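You operate a simulated robot arm through the tools that you are given. There is no shell and no other tool. Be economical: measure what you need, move in short steps, check, and stop when the job is done.

You run a simulated two-armed robot. Do the job below in one go: nothing can be reset, and whatever is moved stays where it is left.

JOB
Fetch the green plug gauge and stand it on the long trestle. Take the new fuel filter from the top of the grey bench and leave it in the blue crate. Put the 19 mm nozzle tip from the top of the grey bench on the black black-rimmed blank and the 16 mm nozzle tip on the top of the green bench. Take the blue pipe stub and put it in the blue crate. Put the black pipe stub on the blue valve disc. Put the black oil seal on the top of the grey bench away on the top of the steel-topped bench. Pick up the white float switch with one hand, pass it to the other hand and put it on the top of the green bench. Put two of the valve seats from the long trestle on top of the red cover plate. Take the brown oil seal on the long trestle and put it away on the top of the steel-topped bench. Do these in any order. Set down upright: green plug gauge, new fuel filter, nozzle tip.
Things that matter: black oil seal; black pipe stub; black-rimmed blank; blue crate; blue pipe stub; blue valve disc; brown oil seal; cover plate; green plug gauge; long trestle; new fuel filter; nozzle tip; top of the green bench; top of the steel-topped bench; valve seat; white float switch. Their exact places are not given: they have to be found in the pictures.

The check looks at the end state, three seconds after you hand in, the way a careful person would. Anything else that was tipped, shoved, dropped, spilled or broken makes it a failure. A push-on lid holds only when it is set on centred and level and pressed home; a screw cap is set on level and turned clockwise until tight.

ROBOT AND FRAMES
Two 7-joint arms with fingered hands on one trunk, on a base that drives. Base frame: it is fixed to the floor where the robot stands at the start and does not move with it; the origin is under the middle of the robot, x ahead of it, y to its left, z up; the surface under the hand at the start is at about z = 86. Readings come in cm, rad, newtons and seconds.
The left shoulder is at the start at [20, 13.5, 102], the right one opposite. Places, roughly: black oil seal (5x5x2 cm) [90, -120, 90]; black pipe stub (4x4x8 cm) [70, -120, 90]; black-rimmed blank (10x6x2 cm) [90, -50, 90]; blue crate [60, -60, 20]; blue pipe stub (4x4x8 cm) [70, -100, 90]; blue valve disc (5x5x3 cm) [-190, 150, 80]; brown oil seal (5x5x2 cm) [-210, 40, 80]; cover plate [-175, 50, 75]; green plug gauge [50, 0, 100]; long trestle [-200, 10, 80]; new fuel filter [75, -75, 100]; nozzle tip [75, -100, 100]; top of the green bench [70, 40, 90]; top of the steel-topped bench [70, 410, 80]; valve seat [-200, 75, 75]; white float switch (4x10x13 cm) [-110, -110, 90]. Payload 4 kg a hand.
The tool frame of a hand sits at the grasp point between the pads (the TCP): z along the fingers, y along the line on which they close. The tips reach 2.5 cm beyond it. The gripper opens to 8.8 cm. The gripper's body begins 2.9 cm behind the TCP. The gripper is a hand of 4 fingers: y runs from the thumb to the fingers, the wrist lies at [-1.3, -10.6, -17.4] in the tool frame, and closing takes about 1.5 s.
Orientation is that of the tool frame in the base frame, as a unit quaternion [w, x, y, z]. With the fingers straight down and the wrist toward the robot, the tool's x, y and z point along [0, 1, 0], [1, 0, 0] and [0, 0, -1] of the base frame.

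CONTROLS
- The arms move only by the tool jog_arm. It takes "left_steps", "right_steps" or both (then of equal length, played together; a hand with none holds still); each is a list of rows, each an object (a shift or turn left out is 0, a gripper value left out holds the last) with "dp": the shift along the tool's x, y, z in units of 300 mm (1.0 is 300 mm), a list of three; "dr": the turn, a rotation vector about the tool's x, y, z in units of 120 degrees (1.0 is 120 degrees), a list of three; "grip": the gripper command, from -1 (fully open) to 1 (shut), values between in proportion. In form: [{"dp": [dx, dy, dz], "dr": [ax, ay, az], "grip": grip}, ...]. A call has 1 to 10 rows; each row is the pose to reach, as a shift and turn from the pose commanded when the call began, along the tool's axes at that moment. A call with a number of a shift or a turn outside -1 to 1 is refused whole. A row lasts 0.2 s, in which the tool goes at most 5 cm and 0.15 rad; a call with a longer step from one row to the next is refused whole, and so is a gripper value outside its range. Where a pose cannot be reached the arm comes as near as it can. A force on the tool above 40 N (or 10 N above the force at the start of the call, whichever is more), or a blocked arm, ends the call early, and 0.2 s more pass. The fingers move at their own pace (about 15.3 cm/s each) and stop on an object; they squeeze with about 24 N. The grip force told is the motor's: it shows also when the fingers shut on nothing. Time passes only in rows, and 0.2 s behind the last, so rows that repeat a pose let the fingers close. The reply holds the time, the measured pose of the TCP, the force on the tool along the base axes, the opening and the grip force, in the units named above and with some noise, with the torque about the TCP (base axes, N m) and any sound that the robot's microphone picked up.
- Cameras (640 x 400 px; columns grow to the right, rows downward): "scene" is now at [12.69, -2.5, 160.94]; the picture's right is [-0.34, -0.94, 0.00], its down [-0.78, 0.28, -0.56] and it looks along [0.53, -0.19, -0.83] (base axes); focal length 285 px, centre (320, 200). "left" rides on the left gripper at [-6.4, -8.3, -9.8] in its tool frame; the picture's right is [-0.62, -0.37, 0.69], its down [0.71, -0.63, 0.30] and it looks along [0.32, 0.68, 0.65] (tool axes); focal length 265 px, centre (320, 200). "right" rides on the right gripper at [6.4, -8.3, -9.8] in its tool frame; the picture's right is [-0.62, 0.37, -0.69], its down [-0.71, -0.63, 0.30] and it looks along [-0.32, 0.68, 0.65] (tool axes); focal length 265 px, centre (320, 200).
- capture(camera): a new picture of that camera. It takes no simulated time.
- lift_body(by): slides the trunk up (or, below 0, down) by that many cm; the arms and the scene camera ride with it, the base frame stays. It gives what a move gives, with no picture.
- base_move(legs): drives the robot by 1 to 6 legs, each [ahead, left, turn to the left] in cm, cm and rad, along the robot's own axes; the way and the turn of a leg run together, so that a leg with both is an arc; at most 150 cm and 3.142 rad a leg. The arms and the cameras ride along, it lands a little off, and it stops where it bumps. It gives what a move gives.
- set_grasp(shape, hand): the hand has 4 fingers and takes this shape, open, in about a second: jaw (thumb against the fingers, like two jaws); tri (thumb and two fingers); tip (a fingertip pinch); poke (one finger out to press); point (the index stretched); flat (the hand flat); cup (the hand cupped); fist (a fist). The gripper value then closes the fingers along that shape, each until it touches; the sizes above hold for jaw. It gives what a move gives, with no picture.
- head_to(pan, tilt): turns the head with the scene camera to pan (to the left, within 1.693 rad either way) and tilt (down, from -0.506 to 1.204), counted from straight ahead of the robot. It gives what a move gives.
- locate(camera, pixels): for up to 12 pixels [column, row] of the newest picture of that camera ("zoom" is the newest enlarged one), the place [x, y, z] in the base frame of the surface seen there, good to about 0.2 cm. It takes no simulated time.
- zoom(camera, box): a new picture of the part [left, top, right, bottom] of that camera's present view, enlarged. It takes no simulated time.
- job_done(): hands the job in; it is judged then, once.

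Keep the steps short. Do not move on a guess: measure, check each grasp and each placing, and mend mistakes. In all there are 371 turns and 326 pictures (those below and enlarged ones count). Leave the grippers open and the arms clear of the work at the hand-in unless told otherwise, and finish with a single line.

The tools are called after "Request:" as a command line: name --argument value ..., lists and objects as JSON in quotes. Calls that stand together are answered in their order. jog_arm: Moves the arms, as the interface text tells. Its arguments: {"type":"object","properties":{"left_steps":{"type":"array"},"right_steps":{"type":"array"}},"required":[]} The other tools are called the same way: lift_body (by) slides the trunk up or down; set_grasp (shape, hand) gives the hand a shape; base_move (legs) drives the base; head_to (pan, tilt) turns the head that bears the scene camera; capture (camera) takes a picture; locate (camera, pixels) gives the place of the surface under pixels of a picture; zoom (camera, box) takes an enlarged picture of a part of a camera's view; job_done () hands the job in.

At the start:

```text
time_s: 0.0
left_position: [53.01, -3.04, 117.59]
left_tcp_rot: [0.0, 0.707, 0.707, 0.0]
left_force: [0.1, 0.0, -0.3]
left_torque: [-0.01, -0.01, 0.01]
left_finger_gap: 8.75
left_grip_force: 0.1
left_shape: jaw
right_position: [42.28, -42.34, 121.03]
right_tcp_rot: [-0.001, 0.707, 0.707, 0.001]
right_force: [-0.4, -1.3, -0.5]
right_torque: [0.02, -0.03, 0.02]
right_finger_gap: 8.75
right_grip_force: 0.1
right_shape: jaw
trunk travel left (down, up): [-62.5, 14.5]
robot x, y, heading: [0.14, 0.42, -0.002]
head pan, tilt: [-0.349, 0.976]
```

scene: 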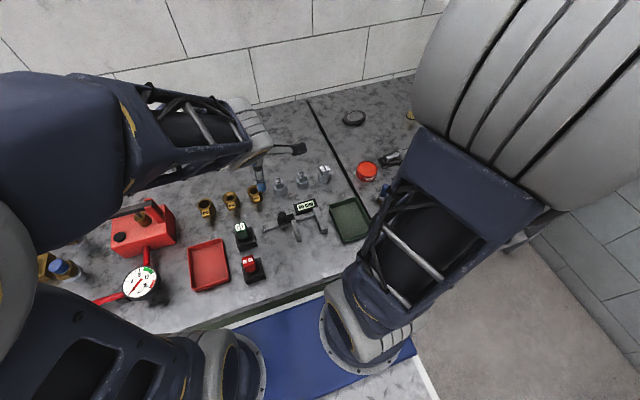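
right: 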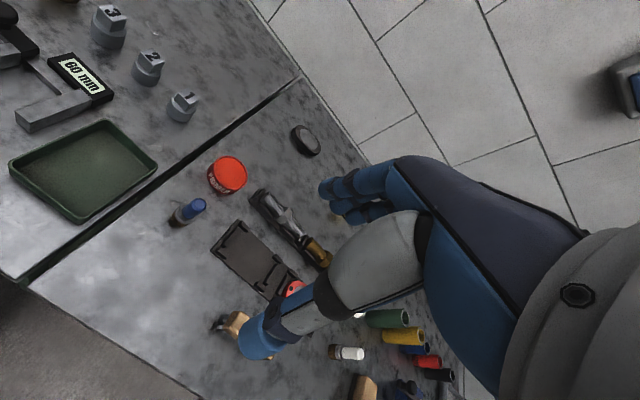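
left: 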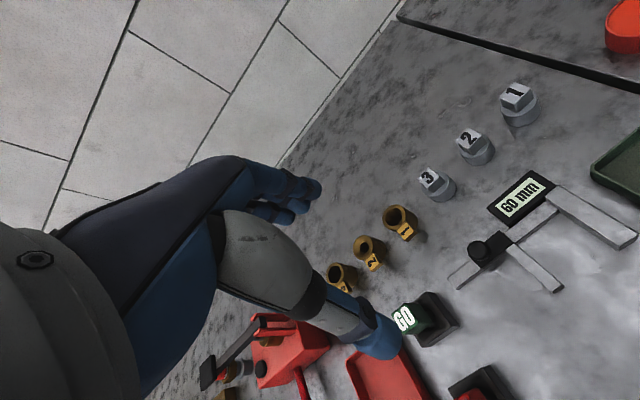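

I start by surveying: turning the head right toward the bench section at y ≈ -100.

Request:
head_to --pan -0.9 --tilt 0.7

Request:
capture --camera "scene"

```text
time_s: 1.0
left_position: [53.04, -3.01, 117.56]
left_tcp_rot: [0.001, 0.707, 0.707, 0.0]
left_force: [0.6, 0.6, -0.1]
left_torque: [-0.02, -0.03, 0.02]
left_finger_gap: 8.75
left_grip_force: 0.0
left_shape: jaw
right_position: [42.34, -42.41, 121.21]
right_tcp_rot: [0.0, 0.707, 0.707, 0.001]
right_force: [0.8, 0.5, 0.1]
right_torque: [0.0, -0.03, -0.02]
right_finger_gap: 8.76
right_grip_force: 0.1
right_shape: jaw
trunk travel left (down, up): [-62.5, 14.5]
robot x, y, heading: [-0.0, 0.01, 0.006]
head pan, tilt: [-0.901, 0.7]
```

```text
322 pictures are left
```

scene: 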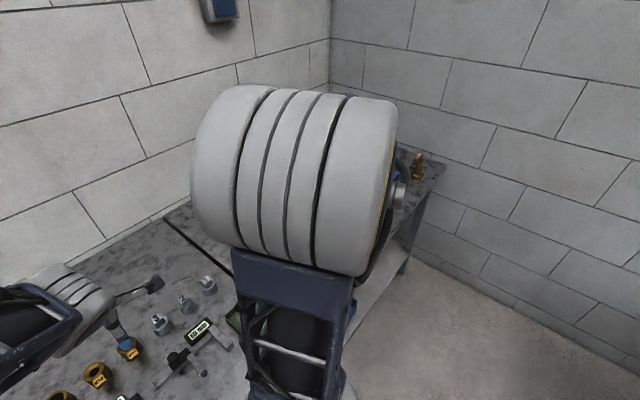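

The right arm blocks the view. I'll look left/ahead too, then back off to get an overview.

Request:
head_to --pan 0.9 --tilt 0.6

Request:
capture --camera "scene"

Request:
head_to --pan 0.0 --tilt 1.0

Request:
capture --camera "scene"

```text
time_s: 2.8
left_position: [52.98, -3.18, 117.58]
left_tcp_rot: [-0.001, 0.707, 0.707, -0.001]
left_force: [0.2, -0.1, -0.4]
left_torque: [-0.02, 0.0, -0.04]
left_finger_gap: 8.76
left_grip_force: 0.0
left_shape: jaw
right_position: [42.19, -42.29, 121.16]
right_tcp_rot: [0.0, 0.707, 0.707, 0.0]
right_force: [-0.4, -0.7, -1.4]
right_torque: [0.01, 0.0, 0.02]
right_finger_gap: 8.75
right_grip_force: 0.0
right_shape: jaw
trunk travel left (down, up): [-62.5, 14.5]
robot x, y, heading: [-0.23, 0.03, 0.001]
head pan, tilt: [0.901, 0.6]
```

```text
321 pictures are left
```

scene: 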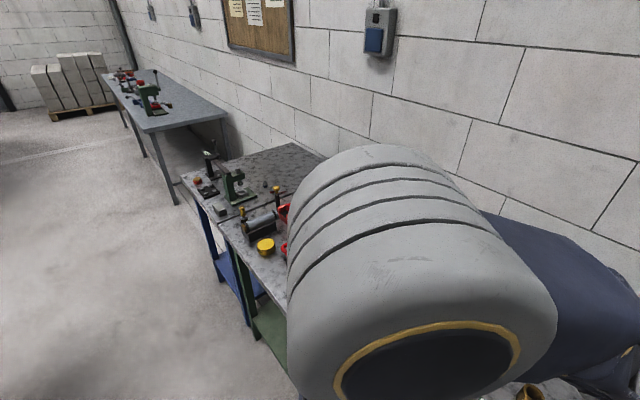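

```text
time_s: 4.0
left_position: [53.02, -3.11, 117.53]
left_tcp_rot: [0.0, 0.707, 0.707, 0.0]
left_force: [0.4, -0.8, 0.0]
left_torque: [0.04, 0.03, 0.01]
left_finger_gap: 8.76
left_grip_force: 0.1
left_shape: jaw
right_position: [42.24, -42.35, 121.28]
right_tcp_rot: [0.0, 0.707, 0.707, 0.0]
right_force: [-0.7, -0.4, 0.0]
right_torque: [-0.05, 0.01, 0.01]
right_finger_gap: 8.71
right_grip_force: 0.1
right_shape: jaw
trunk travel left (down, up): [-62.5, 14.5]
robot x, y, heading: [0.11, 0.08, -0.005]
head pan, tilt: [0.0, 1.0]
```

```text
320 pictures are left
```

scene: 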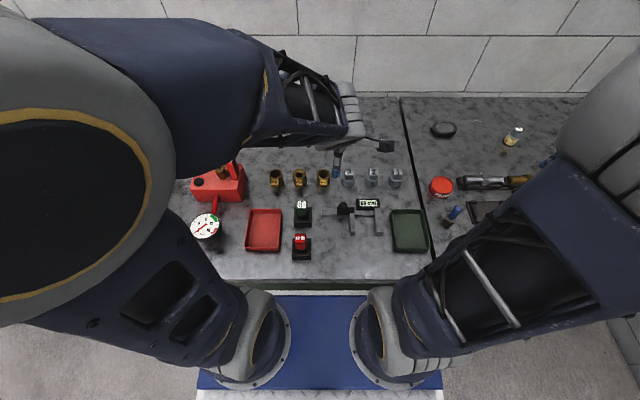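

Request:
head_to --pan -1.69 --tilt 0.5

Request:
capture --camera "scene"

Request:
head_to --pan 1.69 --tilt 0.5

Request:
capture --camera "scene"

```text
time_s: 5.7
left_position: [53.06, -3.01, 117.48]
left_tcp_rot: [0.0, 0.708, 0.707, 0.0]
left_force: [0.7, -0.1, -0.2]
left_torque: [0.0, 0.0, 0.01]
left_finger_gap: 8.74
left_grip_force: 0.0
left_shape: jaw
right_position: [42.26, -42.25, 121.12]
right_tcp_rot: [0.0, 0.707, 0.707, 0.0]
right_force: [0.1, -0.3, 0.6]
right_torque: [0.01, 0.0, 0.0]
right_finger_gap: 8.76
right_grip_force: 0.0
right_shape: jaw
trunk travel left (down, up): [-62.5, 14.5]
robot x, y, heading: [-0.11, -0.19, -0.003]
head pan, tilt: [-1.689, 0.499]
```

```text
319 pictures are left
```

scene: 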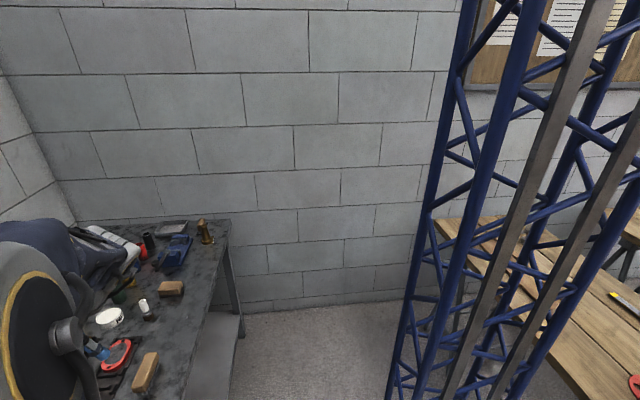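

```text
time_s: 8.6
left_position: [53.06, -3.1, 117.59]
left_tcp_rot: [0.0, 0.707, 0.707, 0.0]
left_force: [-0.3, 0.1, -0.5]
left_torque: [-0.03, 0.03, -0.01]
left_finger_gap: 8.75
left_grip_force: 0.1
left_shape: jaw
right_position: [42.36, -42.21, 121.12]
right_tcp_rot: [0.0, 0.708, 0.706, 0.0]
right_force: [1.2, 0.8, 0.8]
right_torque: [0.0, -0.01, -0.01]
right_finger_gap: 8.75
right_grip_force: 0.0
right_shape: jaw
trunk travel left (down, up): [-62.5, 14.5]
robot x, y, heading: [0.14, -0.01, -0.001]
head pan, tilt: [1.689, 0.499]
```

```text
318 pictures are left
```

scene: 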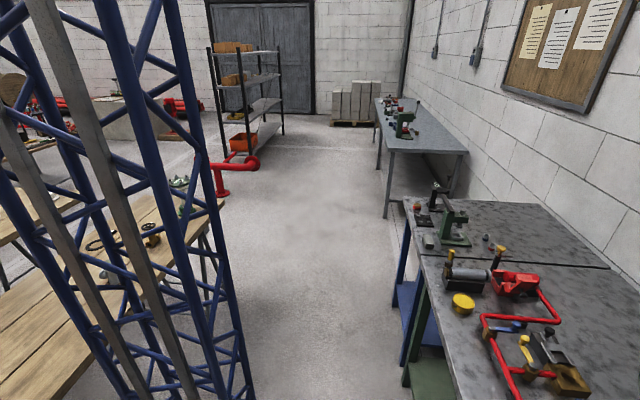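

Request:
locate --camera "scene" --pixels '[[215, 210], [195, 240], [110, 385], [410, 250], [240, 190], [470, 148], [430, 370], [605, 268]]'

```text
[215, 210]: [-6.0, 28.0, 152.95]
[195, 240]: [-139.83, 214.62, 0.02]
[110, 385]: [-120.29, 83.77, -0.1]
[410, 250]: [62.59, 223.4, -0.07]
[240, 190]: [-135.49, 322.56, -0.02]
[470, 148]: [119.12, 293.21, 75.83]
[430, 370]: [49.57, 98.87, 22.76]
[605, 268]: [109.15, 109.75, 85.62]
```

Back off 50 cm to see the benches and the space below.

Request:
base_move --legs '[[-50, 0, 0]]'

Request:
head_to --pan -0.3 --tilt 0.7

Request:
capture --camera "scene"

```text
time_s: 11.3
left_position: [7.28, -3.4, 117.61]
left_tcp_rot: [0.0, 0.708, 0.706, 0.0]
left_force: [0.2, -0.1, 0.3]
left_torque: [0.01, 0.02, 0.01]
left_finger_gap: 8.77
left_grip_force: 0.1
left_shape: jaw
right_position: [-3.53, -42.6, 121.21]
right_tcp_rot: [0.0, 0.709, 0.705, 0.001]
right_force: [0.0, 0.2, 0.2]
right_torque: [0.02, -0.02, 0.0]
right_finger_gap: 8.77
right_grip_force: 0.0
right_shape: jaw
trunk travel left (down, up): [-62.5, 14.5]
robot x, y, heading: [-45.6, 0.05, -0.003]
head pan, tilt: [1.689, 0.499]
stopped in leg 1: the robot was blocked; the commanded pose is now the measured one
```

```text
time_s: 13.2
left_position: [7.36, -3.46, 117.58]
left_tcp_rot: [0.0, 0.709, 0.705, 0.0]
left_force: [-0.5, -0.5, 1.8]
left_torque: [0.02, 0.02, 0.01]
left_finger_gap: 8.77
left_grip_force: 0.0
left_shape: jaw
right_position: [-3.58, -42.66, 121.24]
right_tcp_rot: [0.0, 0.709, 0.706, 0.001]
right_force: [0.4, -0.4, 0.9]
right_torque: [0.02, 0.01, 0.0]
right_finger_gap: 8.76
right_grip_force: 0.0
right_shape: jaw
trunk travel left (down, up): [-62.5, 14.5]
robot x, y, heading: [-45.69, -0.2, -0.006]
head pan, tilt: [-0.3, 0.7]
```

```text
317 pictures are left
```

scene: 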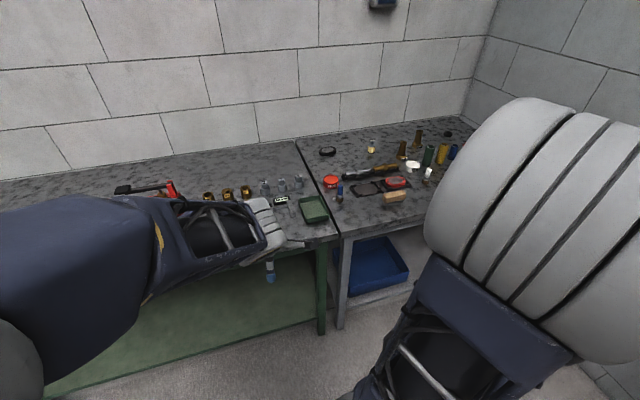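

Base bumped something behind at x≈-46. I move forward a little, and measure the trestle edge behind.

Request:
base_move --legs '[[10, 0, 0]]'

Request:
head_to --pan 1.69 --tilt 0.8

Request:
capture --camera "scene"

Request:
head_to --pan -1.69 --tilt 0.8

Request:
capture --camera "scene"

```text
time_s: 14.3
left_position: [17.46, -3.52, 117.64]
left_tcp_rot: [0.0, 0.708, 0.706, 0.001]
left_force: [-0.3, 0.6, 0.2]
left_torque: [0.01, -0.01, 0.0]
left_finger_gap: 8.77
left_grip_force: 0.0
left_shape: jaw
right_position: [6.45, -42.75, 121.15]
right_tcp_rot: [-0.001, 0.71, 0.704, 0.001]
right_force: [0.7, 0.1, 0.2]
right_torque: [0.0, -0.01, 0.01]
right_finger_gap: 8.76
right_grip_force: 0.1
right_shape: jaw
trunk travel left (down, up): [-62.5, 14.5]
robot x, y, heading: [-35.81, -0.03, -0.004]
head pan, tilt: [-0.3, 0.7]
```

```text
time_s: 16.3
left_position: [17.37, -3.55, 117.57]
left_tcp_rot: [0.001, 0.709, 0.706, 0.001]
left_force: [0.4, 0.1, -0.2]
left_torque: [0.04, -0.01, -0.02]
left_finger_gap: 8.74
left_grip_force: 0.1
left_shape: jaw
right_position: [6.42, -42.77, 121.2]
right_tcp_rot: [0.001, 0.709, 0.705, 0.001]
right_force: [0.0, -1.3, -0.5]
right_torque: [-0.02, 0.02, -0.01]
right_finger_gap: 8.76
right_grip_force: 0.0
right_shape: jaw
trunk travel left (down, up): [-62.5, 14.5]
robot x, y, heading: [-35.73, -0.72, -0.006]
head pan, tilt: [1.689, 0.799]
```

```text
316 pictures are left
```

scene: 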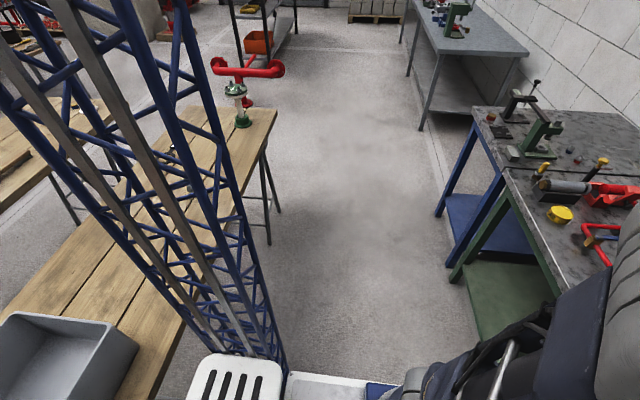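

```text
time_s: 19.1
left_position: [17.33, -3.56, 117.56]
left_tcp_rot: [0.001, 0.709, 0.705, 0.0]
left_force: [0.4, -0.3, -0.7]
left_torque: [0.0, -0.02, -0.01]
left_finger_gap: 8.8
left_grip_force: 0.0
left_shape: jaw
right_position: [6.42, -42.78, 121.23]
right_tcp_rot: [-0.001, 0.709, 0.706, 0.001]
right_force: [0.8, -1.0, 0.2]
right_torque: [0.0, 0.02, -0.03]
right_finger_gap: 8.77
right_grip_force: 0.1
right_shape: jaw
trunk travel left (down, up): [-62.5, 14.5]
robot x, y, heading: [-35.55, -0.41, -0.006]
head pan, tilt: [-1.689, 0.799]
```

```text
315 pictures are left
```

scene: 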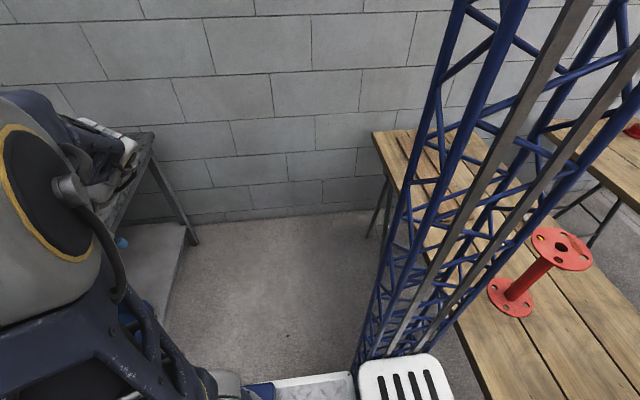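

Request:
locate --camera "scene" --pixels '[[376, 132], [405, 205], [480, 380], [330, 390], [400, 365], [150, 135], [500, 300], [425, 215]]'

```text
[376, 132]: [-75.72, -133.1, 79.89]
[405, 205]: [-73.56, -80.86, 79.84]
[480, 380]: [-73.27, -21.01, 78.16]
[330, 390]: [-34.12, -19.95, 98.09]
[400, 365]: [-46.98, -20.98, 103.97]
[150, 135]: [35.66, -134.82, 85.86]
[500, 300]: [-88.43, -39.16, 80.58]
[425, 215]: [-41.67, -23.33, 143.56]
```

The near trestle edge is at x≈-73 (bumped by my rear ~28 cm). The aisle is x -73…48. I lift the trunk and drive to in front of the grey bench.

Request:
lift_body --by 10

Request:
base_move --legs '[[15, 0, 0], [0, -50, 0]]'

Request:
head_to --pan -0.1 --tilt 0.8

Request:
capture --camera "scene"

Request:
capture --camera "right"

Request:
capture --camera "left"

```text
time_s: 20.4
left_position: [17.45, -3.57, 127.53]
left_tcp_rot: [-0.001, 0.708, 0.706, 0.0]
left_force: [0.0, -0.1, -1.1]
left_torque: [0.02, 0.0, -0.05]
left_finger_gap: 8.79
left_grip_force: 0.1
left_shape: jaw
right_position: [6.46, -42.83, 131.24]
right_tcp_rot: [0.0, 0.709, 0.705, 0.002]
right_force: [1.2, 0.9, 0.5]
right_torque: [0.01, 0.04, -0.04]
right_finger_gap: 8.76
right_grip_force: 0.0
right_shape: jaw
trunk travel left (down, up): [-72.5, 4.5]
robot x, y, heading: [-35.35, -0.31, -0.001]
head pan, tilt: [-1.689, 0.799]
```

```text
time_s: 24.4
left_position: [32.25, -53.66, 127.55]
left_tcp_rot: [0.001, 0.709, 0.705, 0.001]
left_force: [0.3, 0.4, 0.3]
left_torque: [-0.02, 0.01, -0.03]
left_finger_gap: 8.77
left_grip_force: 0.0
left_shape: jaw
right_position: [21.18, -92.98, 131.22]
right_tcp_rot: [0.0, 0.709, 0.705, 0.001]
right_force: [0.6, -0.7, 0.4]
right_torque: [0.01, 0.01, 0.01]
right_finger_gap: 8.78
right_grip_force: 0.1
right_shape: jaw
trunk travel left (down, up): [-72.5, 4.5]
robot x, y, heading: [-20.81, -50.2, -0.008]
head pan, tilt: [-1.689, 0.799]
```

```text
time_s: 26.0
left_position: [32.19, -53.72, 127.64]
left_tcp_rot: [0.001, 0.709, 0.705, 0.0]
left_force: [-0.1, -0.6, -0.5]
left_torque: [0.02, 0.02, -0.04]
left_finger_gap: 8.77
left_grip_force: 0.1
left_shape: jaw
right_position: [21.29, -92.85, 131.37]
right_tcp_rot: [0.0, 0.709, 0.705, 0.001]
right_force: [-0.2, -0.2, 0.3]
right_torque: [0.01, 0.05, 0.03]
right_finger_gap: 8.78
right_grip_force: 0.0
right_shape: jaw
trunk travel left (down, up): [-72.5, 4.5]
robot x, y, heading: [-20.58, -50.6, -0.007]
head pan, tilt: [-0.099, 0.799]
```

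```text
314 pictures are left
```

scene: 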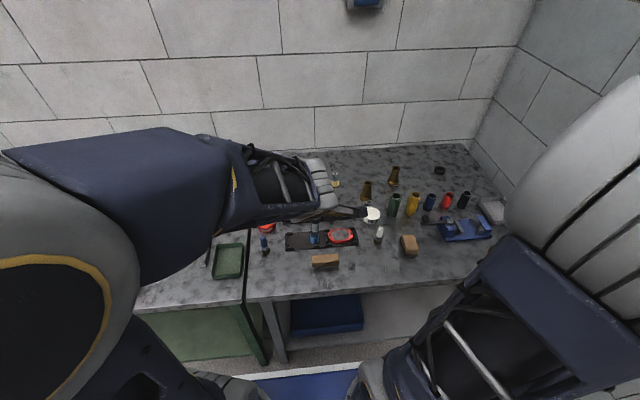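

```text
313 pictures are left
```

right: 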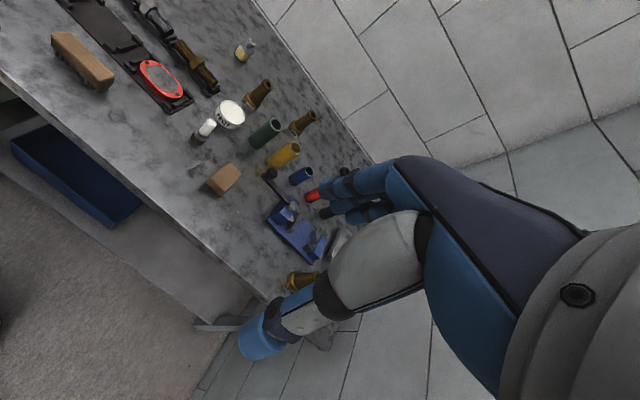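

```text
312 pictures are left
```

left: 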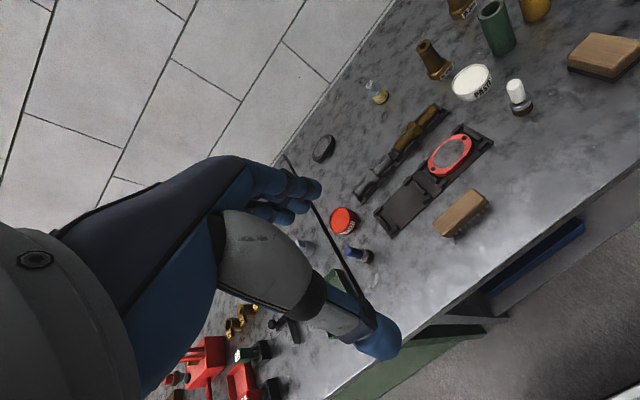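

Request:
zoom --camera "scene" --box '[230, 140, 390, 280]'

Request:
zoom --camera "scene" --box '[350, 140, 510, 280]'

Request:
zoom --camera "left" --box '[280, 0, 640, 280]'

Request:
zoom --camera "right" --box '[130, 0, 430, 310]'

```text
2.86 times, centred on (310, 210) of scene
```

zoom: 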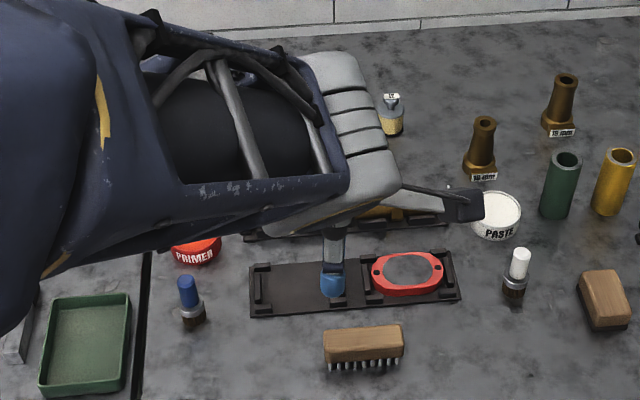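

```text
2.86 times, centred on (430, 210) of scene
```

zoom: 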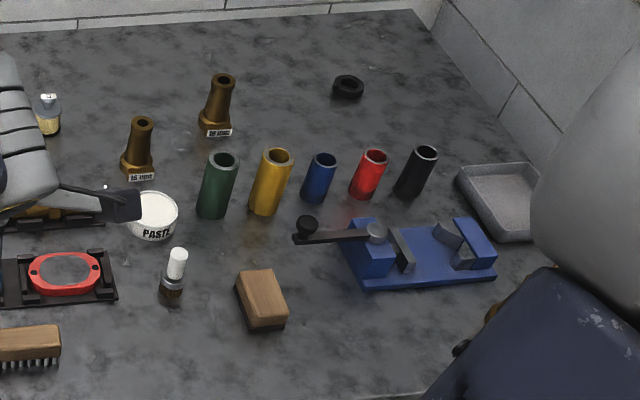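

```text
1.43 times, centred on (460, 140) of left
```

zoom: 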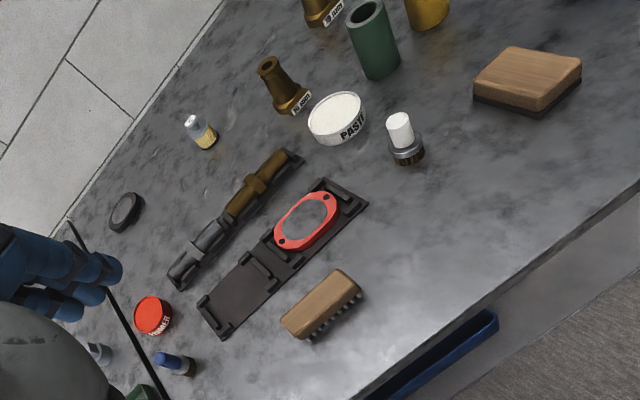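

```text
1.29 times, centred on (280, 155) of right
```

zoom: 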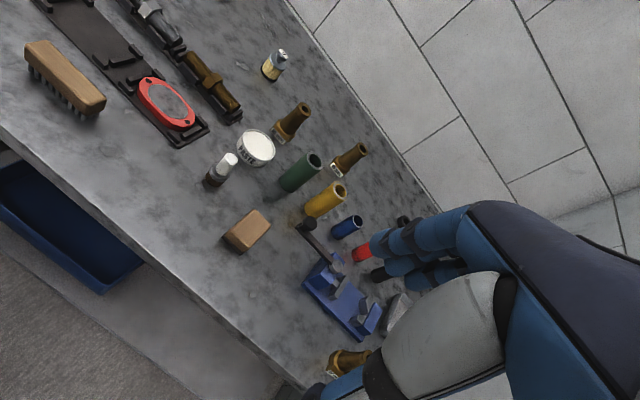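

Request:
zoom --camera "scene" --box '[322, 160, 422, 250]'

Request:
zoom --camera "left" --box '[350, 0, 550, 120]'

Request:
zoom --camera "right" --box '[180, 30, 330, 150]'

Request:
zoom --camera "left" --box '[300, 100, 420, 280]'

```text
4.44 times, centred on (372, 205) of scene
```

zoom: 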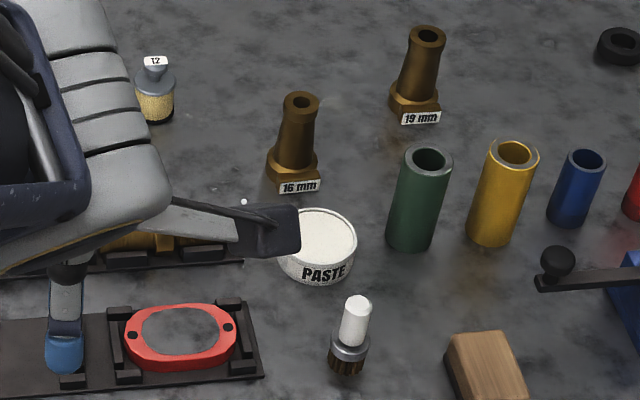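

```text
3.20 times, centred on (450, 60) of left
```

zoom: 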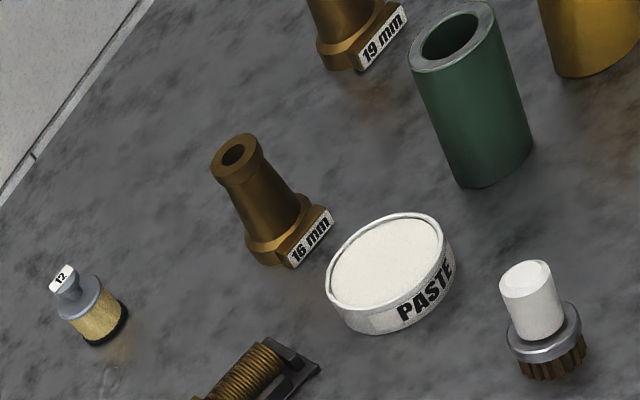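

```text
3.33 times, centred on (255, 90) of right
```

zoom: 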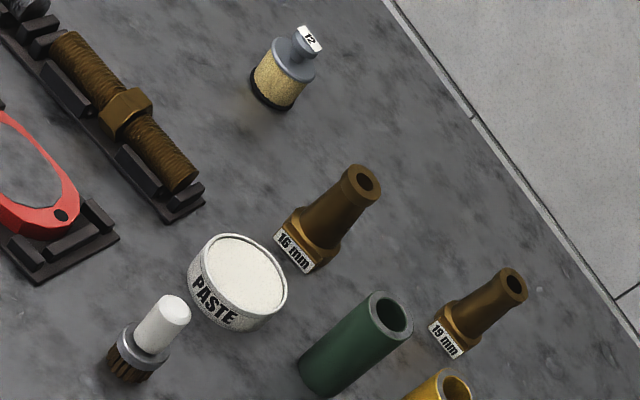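

```text
2.22 times, centred on (360, 190) of left
```

zoom: 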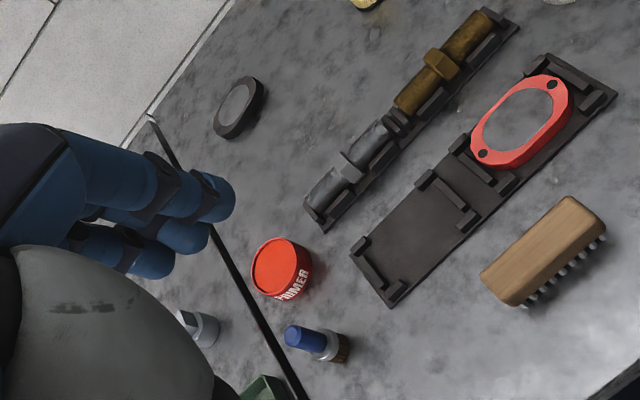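

Request:
locate --camera "left" --pixels '[[323, 148], [376, 92], [434, 62], [518, 95], [360, 255], [448, 155], [460, 212], [343, 221], [472, 82], [500, 28], [606, 55]]'

Request:
locate --camera "scene" --pixels '[[440, 171], [388, 185], [366, 200], [380, 235], [336, 185], [265, 250], [394, 205], [430, 200], [463, 200], [446, 201], [413, 204], [315, 330]]'

```text
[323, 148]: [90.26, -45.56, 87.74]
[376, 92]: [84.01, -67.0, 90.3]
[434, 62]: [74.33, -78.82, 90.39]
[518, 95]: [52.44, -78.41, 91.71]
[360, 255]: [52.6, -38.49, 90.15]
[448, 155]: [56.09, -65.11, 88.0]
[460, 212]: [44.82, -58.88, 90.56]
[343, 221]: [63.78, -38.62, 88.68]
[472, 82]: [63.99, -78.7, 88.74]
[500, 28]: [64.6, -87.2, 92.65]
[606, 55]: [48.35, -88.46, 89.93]
```

```text
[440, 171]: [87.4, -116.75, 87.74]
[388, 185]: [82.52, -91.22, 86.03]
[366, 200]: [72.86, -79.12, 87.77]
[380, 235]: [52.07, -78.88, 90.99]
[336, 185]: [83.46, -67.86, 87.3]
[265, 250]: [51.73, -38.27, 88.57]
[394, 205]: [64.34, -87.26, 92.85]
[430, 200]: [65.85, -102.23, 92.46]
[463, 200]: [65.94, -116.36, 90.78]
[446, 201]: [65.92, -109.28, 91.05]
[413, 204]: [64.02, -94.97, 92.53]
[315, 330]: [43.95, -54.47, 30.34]
```

Labels are read: 16 mm nozzle at ~[74,-79], 19 mm at ~[82.5,-91]. The black-rimmed blank is at ~[90,-46]. I need a closer look to identify the filter. I drive up to the grey bench.

Request:
base_move --legs '[[18, -12, 0]]'

Request:
head_to --pan -0.1 --tilt 0.95

Request:
capture --camera "scene"

Request:
capture --camera "left"

```text
time_s: 27.7
left_position: [50.01, -65.86, 127.67]
left_tcp_rot: [0.0, 0.709, 0.706, 0.001]
left_force: [-0.4, 0.4, -0.2]
left_torque: [-0.01, 0.01, -0.02]
left_finger_gap: 8.76
left_grip_force: 0.0
left_shape: jaw
right_position: [39.11, -104.97, 131.21]
right_tcp_rot: [0.001, 0.71, 0.705, 0.001]
right_force: [0.6, 0.0, 0.1]
right_torque: [-0.04, 0.0, 0.0]
right_finger_gap: 8.76
right_grip_force: 0.1
right_shape: jaw
trunk travel left (down, up): [-72.5, 4.5]
robot x, y, heading: [-2.87, -62.43, -0.005]
head pan, tilt: [-0.099, 0.799]
```

```text
time_s: 28.4
left_position: [50.08, -65.83, 127.67]
left_tcp_rot: [0.0, 0.709, 0.705, 0.001]
left_force: [0.0, 0.2, 0.4]
left_torque: [-0.01, 0.03, -0.02]
left_finger_gap: 8.76
left_grip_force: 0.0
left_shape: jaw
right_position: [39.14, -104.99, 131.22]
right_tcp_rot: [0.001, 0.71, 0.705, 0.001]
right_force: [0.4, -0.3, -0.9]
right_torque: [0.03, 0.04, 0.03]
right_finger_gap: 8.76
right_grip_force: 0.1
right_shape: jaw
trunk travel left (down, up): [-72.5, 4.5]
robot x, y, heading: [-2.94, -62.72, -0.005]
head pan, tilt: [-0.099, 0.949]
```

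```text
303 pictures are left
```

scene: 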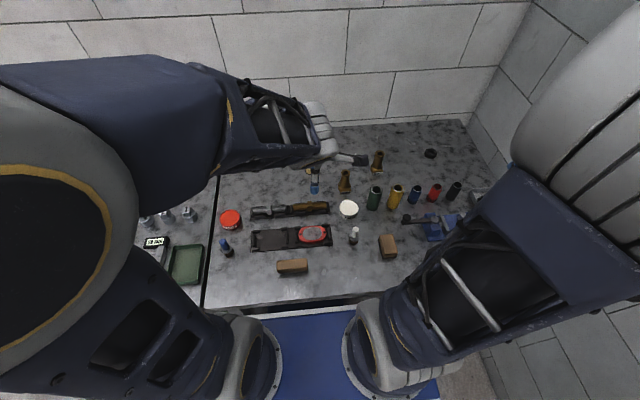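

```text
302 pictures are left
```

left: 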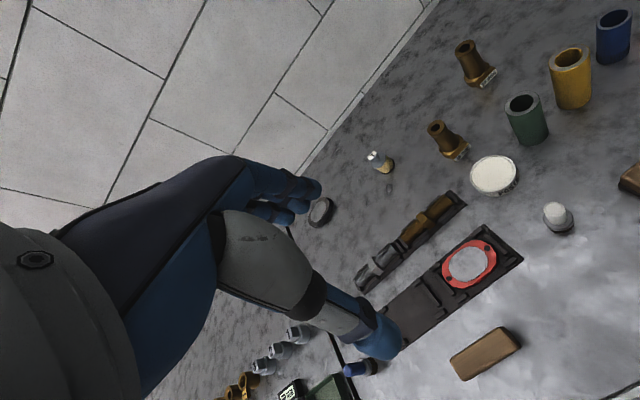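

Request:
zoom --camera "left" --box '[340, 20, 600, 240]'

Request:
zoom --camera "scene" --box '[210, 130, 480, 280]'

```text
1.82 times, centred on (470, 130) of left
```

zoom: 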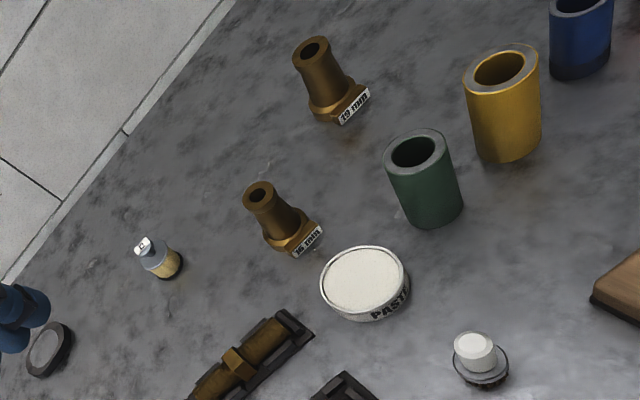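

```text
2.37 times, centred on (345, 205) of scene
```

zoom: 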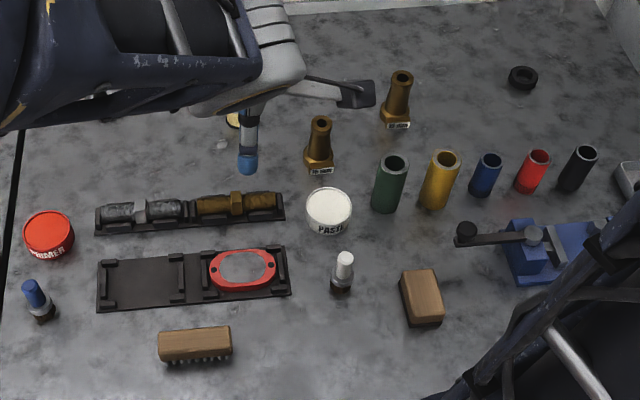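

Request:
locate --camera "zoom" --pixels '[[320, 120], [321, 150], [320, 170], [402, 78], [399, 105], [396, 125], [488, 160], [584, 152], [523, 72], [343, 258], [316, 130], [325, 130]]'

```text
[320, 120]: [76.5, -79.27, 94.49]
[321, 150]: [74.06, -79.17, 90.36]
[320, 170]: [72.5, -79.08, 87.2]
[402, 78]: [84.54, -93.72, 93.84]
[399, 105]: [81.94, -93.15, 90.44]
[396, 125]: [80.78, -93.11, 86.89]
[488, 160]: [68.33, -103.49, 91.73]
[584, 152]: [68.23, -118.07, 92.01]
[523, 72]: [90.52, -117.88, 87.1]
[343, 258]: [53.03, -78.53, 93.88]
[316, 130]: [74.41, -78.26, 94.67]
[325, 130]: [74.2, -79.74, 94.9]
```

The tall neck of the 16 mm nozzle is at ~[75.3,-79.1], top z≈95. I move the left hand above it.

Request:
jog_arm --left_steps '[{"dp": [-0.055, 0.106, 0.06], "grip": -1}, {"dp": [-0.11, 0.212, 0.12]}, {"dp": [-0.165, 0.319, 0.18]}, {"dp": [-0.22, 0.425, 0.25]}, {"dp": [-0.275, 0.531, 0.32]}, {"dp": [-0.33, 0.637, 0.4]}, {"dp": [-0.385, 0.744, 0.48]}, {"dp": [-0.44, 0.85, 0.56]}, {"dp": [-0.44, 0.85, 0.65]}, {"dp": [-0.44, 0.85, 0.65]}]'

Request:
capture --camera "left"

Request:
capture --camera "scene"

```text
time_s: 30.6
left_position: [75.48, -79.14, 108.1]
left_tcp_rot: [0.0, 0.709, 0.705, 0.001]
left_force: [0.0, -0.2, 0.3]
left_torque: [-0.01, -0.02, 0.02]
left_finger_gap: 8.81
left_grip_force: 0.1
left_shape: jaw
right_position: [39.13, -105.04, 131.11]
right_tcp_rot: [-0.001, 0.709, 0.705, 0.001]
right_force: [0.4, 0.7, 0.7]
right_torque: [-0.04, 0.02, 0.02]
right_finger_gap: 8.78
right_grip_force: 0.1
right_shape: jaw
trunk travel left (down, up): [-72.5, 4.5]
robot x, y, heading: [-3.11, -62.29, -0.008]
head pan, tilt: [-0.099, 0.949]
```

```text
299 pictures are left
```

left: 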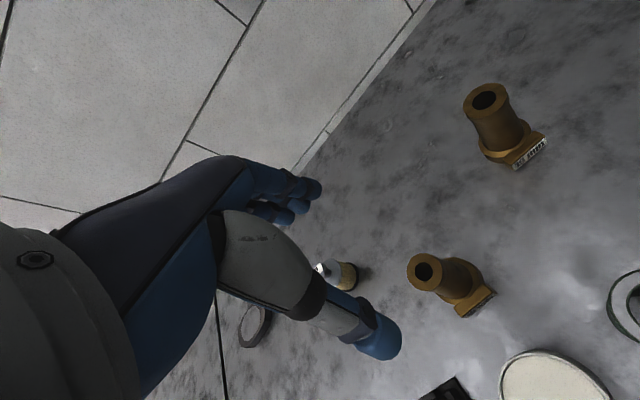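

```text
298 pictures are left
```

scene: 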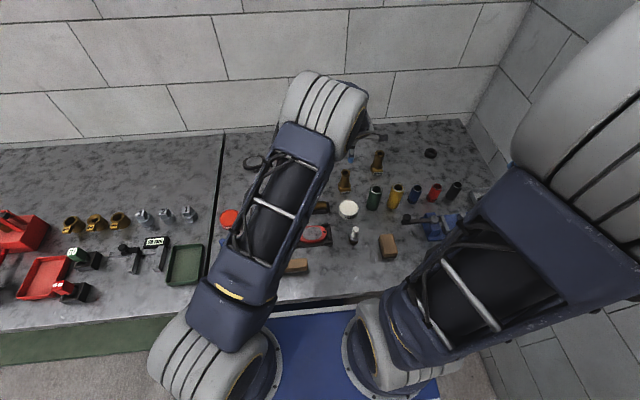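

Aligned: nozzle top appears exactly under the TCP projection (422,272). Descend to z=93 and close.

Request:
jog_arm --left_steps '[{"dp": [0, 0, 0.15]}, {"dp": [0, 0, 0.3]}, {"dp": [0, 0, 0.42]}, {"dp": [0, 0, 0.503]}, {"dp": [0, 0, 0.503]}, {"dp": [0, 0, 0.503], "grip": 1}, {"dp": [0, 0, 0.503]}, {"dp": [0, 0, 0.503]}, {"dp": [0, 0, 0.503]}, {"dp": [0, 0, 0.503]}]'

Request:
capture --camera "left"

```text
time_s: 32.8
left_position: [75.52, -79.14, 93.01]
left_tcp_rot: [0.0, 0.709, 0.705, 0.0]
left_force: [-0.4, -0.2, -0.1]
left_torque: [0.01, 0.0, -0.02]
left_finger_gap: 2.61
left_grip_force: 24.6
left_shape: jaw
right_position: [39.07, -105.0, 131.2]
right_tcp_rot: [0.0, 0.71, 0.704, 0.001]
right_force: [-0.5, 1.0, -0.7]
right_torque: [0.0, 0.0, -0.01]
right_finger_gap: 8.77
right_grip_force: 0.1
right_shape: jaw
trunk travel left (down, up): [-72.5, 4.5]
robot x, y, heading: [-2.77, -62.29, -0.003]
head pan, tilt: [-0.099, 0.949]
```

```text
297 pictures are left
```

left: 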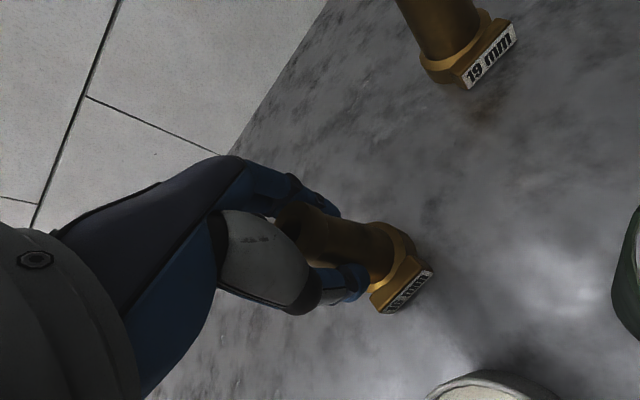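

Gripped (gap 2.6). Find a clear spot on the green bench.

Request:
locate --camera "scene" --pixels '[[185, 180], [185, 160], [214, 190], [190, 210], [222, 140], [165, 180], [250, 162]]'

Request:
jog_arm --left_steps '[{"dp": [0, 0, -0.1]}, {"dp": [0, 0, -0.2]}, {"dp": [0, 0, -0.3]}, {"dp": [0, 0, -0.42]}, {"dp": [0, 0, -0.5]}, {"dp": [0, 0, -0.5]}]'

```text
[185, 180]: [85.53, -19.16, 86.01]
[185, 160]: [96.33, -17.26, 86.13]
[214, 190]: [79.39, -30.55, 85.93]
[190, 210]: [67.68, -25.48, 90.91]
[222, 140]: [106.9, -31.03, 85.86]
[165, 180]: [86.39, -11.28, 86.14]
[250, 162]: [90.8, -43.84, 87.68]
```

```text
time_s: 34.2
left_position: [75.57, -79.08, 108.04]
left_tcp_rot: [0.0, 0.709, 0.705, 0.0]
left_force: [0.0, -0.7, -2.4]
left_torque: [0.04, 0.02, 0.04]
left_finger_gap: 2.63
left_grip_force: 24.0
left_shape: jaw
right_position: [39.1, -104.91, 131.11]
right_tcp_rot: [0.0, 0.709, 0.705, 0.001]
right_force: [0.1, -0.6, 0.4]
right_torque: [0.0, -0.02, 0.03]
right_finger_gap: 8.77
right_grip_force: 0.1
right_shape: jaw
trunk travel left (down, up): [-72.5, 4.5]
robot x, y, heading: [-2.92, -62.61, -0.004]
head pan, tilt: [-0.099, 0.949]
```

Spot [80,-23] is clear. Carry there in two moves.

Request:
jog_arm --left_steps '[{"dp": [0.1, 0.01, 0]}, {"dp": [0.22, 0.03, 0]}, {"dp": [0.36, 0.05, 0]}, {"dp": [0.5, 0.07, 0]}, {"dp": [0.64, 0.09, 0]}, {"dp": [0.78, 0.11, 0]}, {"dp": [0.9, 0.13, 0]}, {"dp": [1.0, 0.148, 0]}]'

Request:
jog_arm --left_steps '[{"dp": [0.12, 0, 0]}, {"dp": [0.25, 0, 0]}, {"dp": [0.39, 0, 0]}, {"dp": [0.53, 0, 0]}, {"dp": [0.67, 0, 0]}, {"dp": [0.78, 0, 0]}, {"dp": [0.87, 0, 0]}, {"dp": [0.87, 0, 0]}]'

Request:
capture --camera "left"

Request:
capture --camera "scene"

```text
time_s: 36.0
left_position: [80.22, -49.18, 108.15]
left_tcp_rot: [0.0, 0.709, 0.705, 0.0]
left_force: [-0.2, -0.4, -1.6]
left_torque: [-0.02, 0.0, -0.01]
left_finger_gap: 2.63
left_grip_force: 24.2
left_shape: jaw
right_position: [39.03, -105.08, 131.06]
right_tcp_rot: [0.0, 0.71, 0.705, 0.001]
right_force: [0.2, -0.3, -0.1]
right_torque: [-0.01, -0.01, 0.01]
right_finger_gap: 8.77
right_grip_force: 0.0
right_shape: jaw
trunk travel left (down, up): [-72.5, 4.5]
robot x, y, heading: [-2.79, -62.57, -0.008]
head pan, tilt: [-0.099, 0.949]
```

```text
time_s: 37.8
left_position: [80.35, -23.09, 107.98]
left_tcp_rot: [0.002, 0.709, 0.705, 0.0]
left_force: [-0.7, 0.5, -2.6]
left_torque: [0.0, -0.04, -0.02]
left_finger_gap: 2.62
left_grip_force: 23.8
left_shape: jaw
right_position: [39.14, -105.03, 131.24]
right_tcp_rot: [0.0, 0.71, 0.704, 0.001]
right_force: [-0.2, -0.5, -0.2]
right_torque: [0.02, -0.02, 0.03]
right_finger_gap: 8.8
right_grip_force: 0.1
right_shape: jaw
trunk travel left (down, up): [-72.5, 4.5]
robot x, y, heading: [-2.84, -62.4, -0.005]
head pan, tilt: [-0.099, 0.949]
```

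```text
296 pictures are left
```

left: 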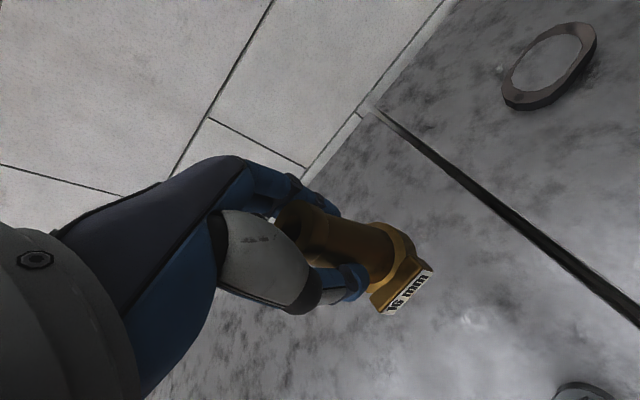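

```text
295 pictures are left
```

scene: 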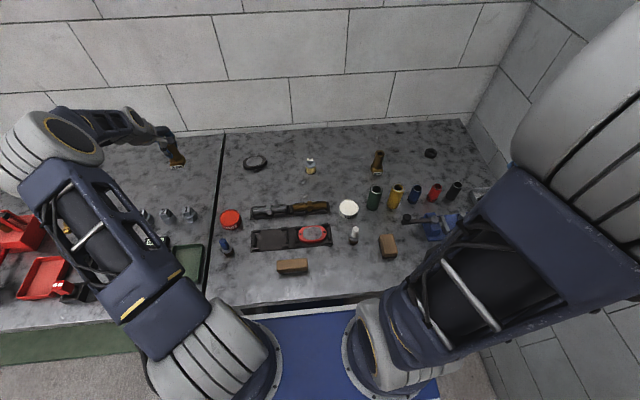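

Lower to z=93.1, then release.

Request:
jog_arm --left_steps '[{"dp": [0, 0, 0.14]}, {"dp": [0, 0, 0.28]}, {"dp": [0, 0, 0.4]}, {"dp": [0, 0, 0.46]}, {"dp": [0, 0, 0.495]}, {"dp": [0, 0, 0.495]}, {"dp": [0, 0, 0.495], "grip": -1}, {"dp": [0, 0, 0.495]}, {"dp": [0, 0, 0.495]}, {"dp": [0, 0, 0.495]}]'

Request:
jog_arm --left_steps '[{"dp": [0, 0, -0.1]}, {"dp": [0, 0, -0.22]}, {"dp": [0, 0, -0.36]}, {"dp": [0, 0, -0.5]}, {"dp": [0, 0, -0.6]}]'

Request:
capture --camera "left"

```text
time_s: 40.0
left_position: [80.28, -23.16, 93.17]
left_tcp_rot: [-0.001, 0.708, 0.706, 0.0]
left_force: [0.3, -0.1, 0.2]
left_torque: [-0.01, 0.03, 0.01]
left_finger_gap: 8.76
left_grip_force: 0.1
left_shape: jaw
right_position: [39.14, -104.98, 131.2]
right_tcp_rot: [0.0, 0.71, 0.704, 0.001]
right_force: [0.8, 0.4, 0.0]
right_torque: [-0.04, 0.02, 0.03]
right_finger_gap: 8.77
right_grip_force: 0.1
right_shape: jaw
trunk travel left (down, up): [-72.5, 4.5]
robot x, y, heading: [-2.81, -62.37, -0.004]
head pan, tilt: [-0.099, 0.949]
```

```text
time_s: 41.2
left_position: [80.35, -23.08, 111.16]
left_tcp_rot: [0.0, 0.709, 0.706, 0.001]
left_force: [-0.7, 0.6, 0.4]
left_torque: [0.01, 0.0, 0.03]
left_finger_gap: 8.75
left_grip_force: 0.1
left_shape: jaw
right_position: [39.11, -104.93, 131.15]
right_tcp_rot: [0.0, 0.71, 0.704, 0.002]
right_force: [0.9, -0.3, 0.6]
right_torque: [0.01, -0.01, -0.01]
right_finger_gap: 8.78
right_grip_force: 0.0
right_shape: jaw
trunk travel left (down, up): [-72.5, 4.5]
robot x, y, heading: [-3.08, -62.08, -0.005]
head pan, tilt: [-0.099, 0.949]
```

```text
294 pictures are left
```

left: 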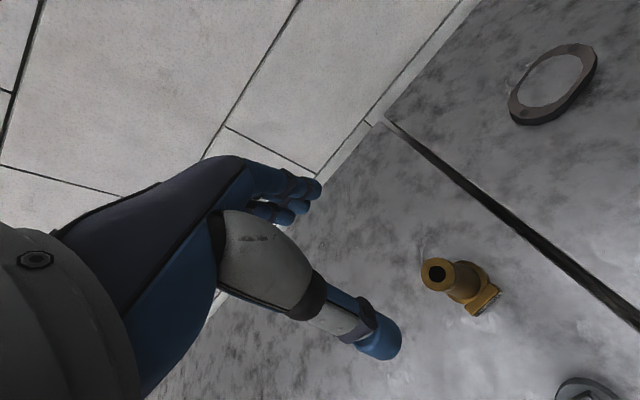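

16 mm nozzle stands. Measure the blank and the base-to-bench clearance.

Request:
capture --camera "scene"

Request:
locate --camera "scene" --pixels '[[310, 318], [310, 330], [310, 300], [255, 163], [247, 163], [265, 163], [378, 160], [310, 308]]'

Request:
locate --camera "left" --pixels '[[512, 110], [594, 65], [555, 90], [540, 58], [580, 50], [515, 95], [588, 60], [575, 95]]'

```text
293 pictures are left
```

scene: 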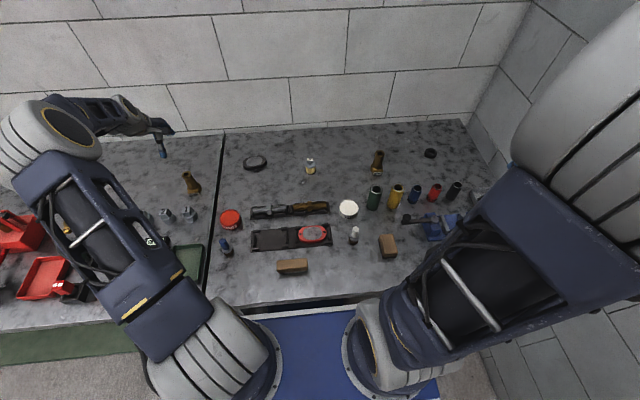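

```text
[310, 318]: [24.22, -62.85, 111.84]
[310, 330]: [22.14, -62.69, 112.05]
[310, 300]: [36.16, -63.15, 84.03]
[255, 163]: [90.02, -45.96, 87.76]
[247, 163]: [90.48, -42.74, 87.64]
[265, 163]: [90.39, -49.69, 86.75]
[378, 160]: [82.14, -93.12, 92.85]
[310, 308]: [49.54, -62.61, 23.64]
```

```text
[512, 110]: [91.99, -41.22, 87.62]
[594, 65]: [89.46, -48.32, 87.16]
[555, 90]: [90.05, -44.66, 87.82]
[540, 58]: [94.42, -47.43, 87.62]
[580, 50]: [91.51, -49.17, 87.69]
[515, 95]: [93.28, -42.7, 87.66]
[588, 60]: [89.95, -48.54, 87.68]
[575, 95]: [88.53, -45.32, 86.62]
```

Request:
locate --camera "scene" --pixels '[[620, 60], [560, 160], [610, 270], [420, 230], [530, 180]]'

Request:
locate --camera "right" --pixels '[[600, 100], [450, 30]]'

```text
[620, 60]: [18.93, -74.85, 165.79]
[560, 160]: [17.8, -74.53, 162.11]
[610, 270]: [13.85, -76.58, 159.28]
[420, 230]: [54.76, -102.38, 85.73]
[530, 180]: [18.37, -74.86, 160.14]
```

```text
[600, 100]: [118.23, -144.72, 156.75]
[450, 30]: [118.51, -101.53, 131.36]
```

The wall is far enough from the right elbow. Shift base 6 forward, 10 right.

Request:
base_move --legs '[[6, -10, 0]]'

Request:
capture --camera "scene"

Request:
zoom --camera "scene" --box '[200, 130, 420, 260]'

```text
time_s: 42.4
left_position: [86.47, -33.2, 111.18]
left_tcp_rot: [0.0, 0.709, 0.705, 0.0]
left_force: [0.1, 0.5, 0.6]
left_torque: [0.0, -0.03, -0.02]
left_finger_gap: 8.79
left_grip_force: 0.0
left_shape: jaw
right_position: [45.02, -115.09, 131.14]
right_tcp_rot: [0.0, 0.71, 0.705, 0.001]
right_force: [-0.1, -0.7, 0.4]
right_torque: [-0.02, 0.01, 0.0]
right_finger_gap: 8.78
right_grip_force: 0.1
right_shape: jaw
trunk travel left (down, up): [-72.5, 4.5]
robot x, y, heading: [2.68, -72.43, -0.005]
head pan, tilt: [-0.099, 0.949]
```

```text
292 pictures are left
```

scene: 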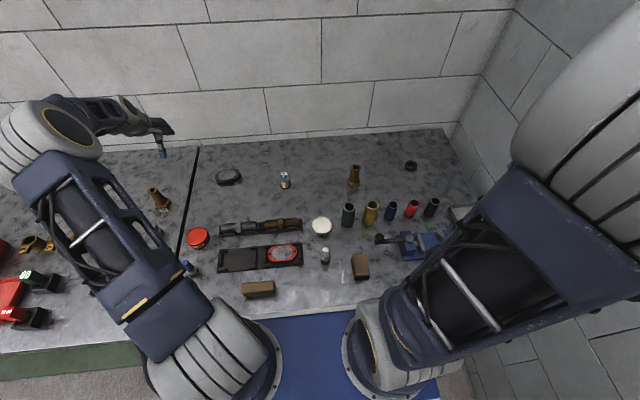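

```text
2.91 times, centred on (310, 195) of scene
```

zoom: 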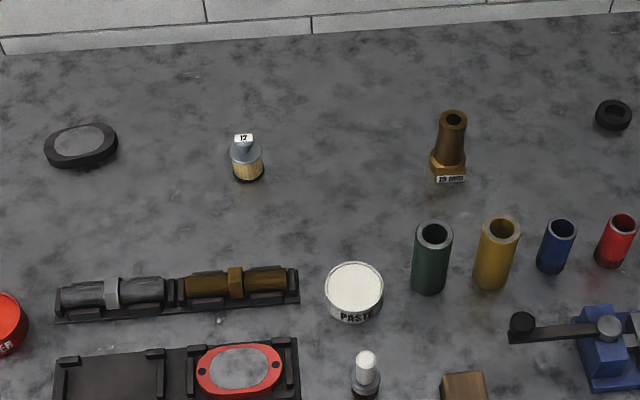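

Request:
locate --camera "zoom" --pixels '[[80, 139], [50, 147], [113, 133], [60, 128], [100, 152], [452, 115], [450, 150], [437, 165], [464, 165], [243, 137], [246, 165], [246, 150]]'

```text
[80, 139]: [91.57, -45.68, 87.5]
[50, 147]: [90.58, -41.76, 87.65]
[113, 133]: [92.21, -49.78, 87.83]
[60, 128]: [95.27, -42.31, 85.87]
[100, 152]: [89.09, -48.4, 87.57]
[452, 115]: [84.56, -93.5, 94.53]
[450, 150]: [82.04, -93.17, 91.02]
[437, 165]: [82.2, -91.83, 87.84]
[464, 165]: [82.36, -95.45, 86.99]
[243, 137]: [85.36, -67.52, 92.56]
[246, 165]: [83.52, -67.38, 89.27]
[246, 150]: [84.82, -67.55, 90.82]
```

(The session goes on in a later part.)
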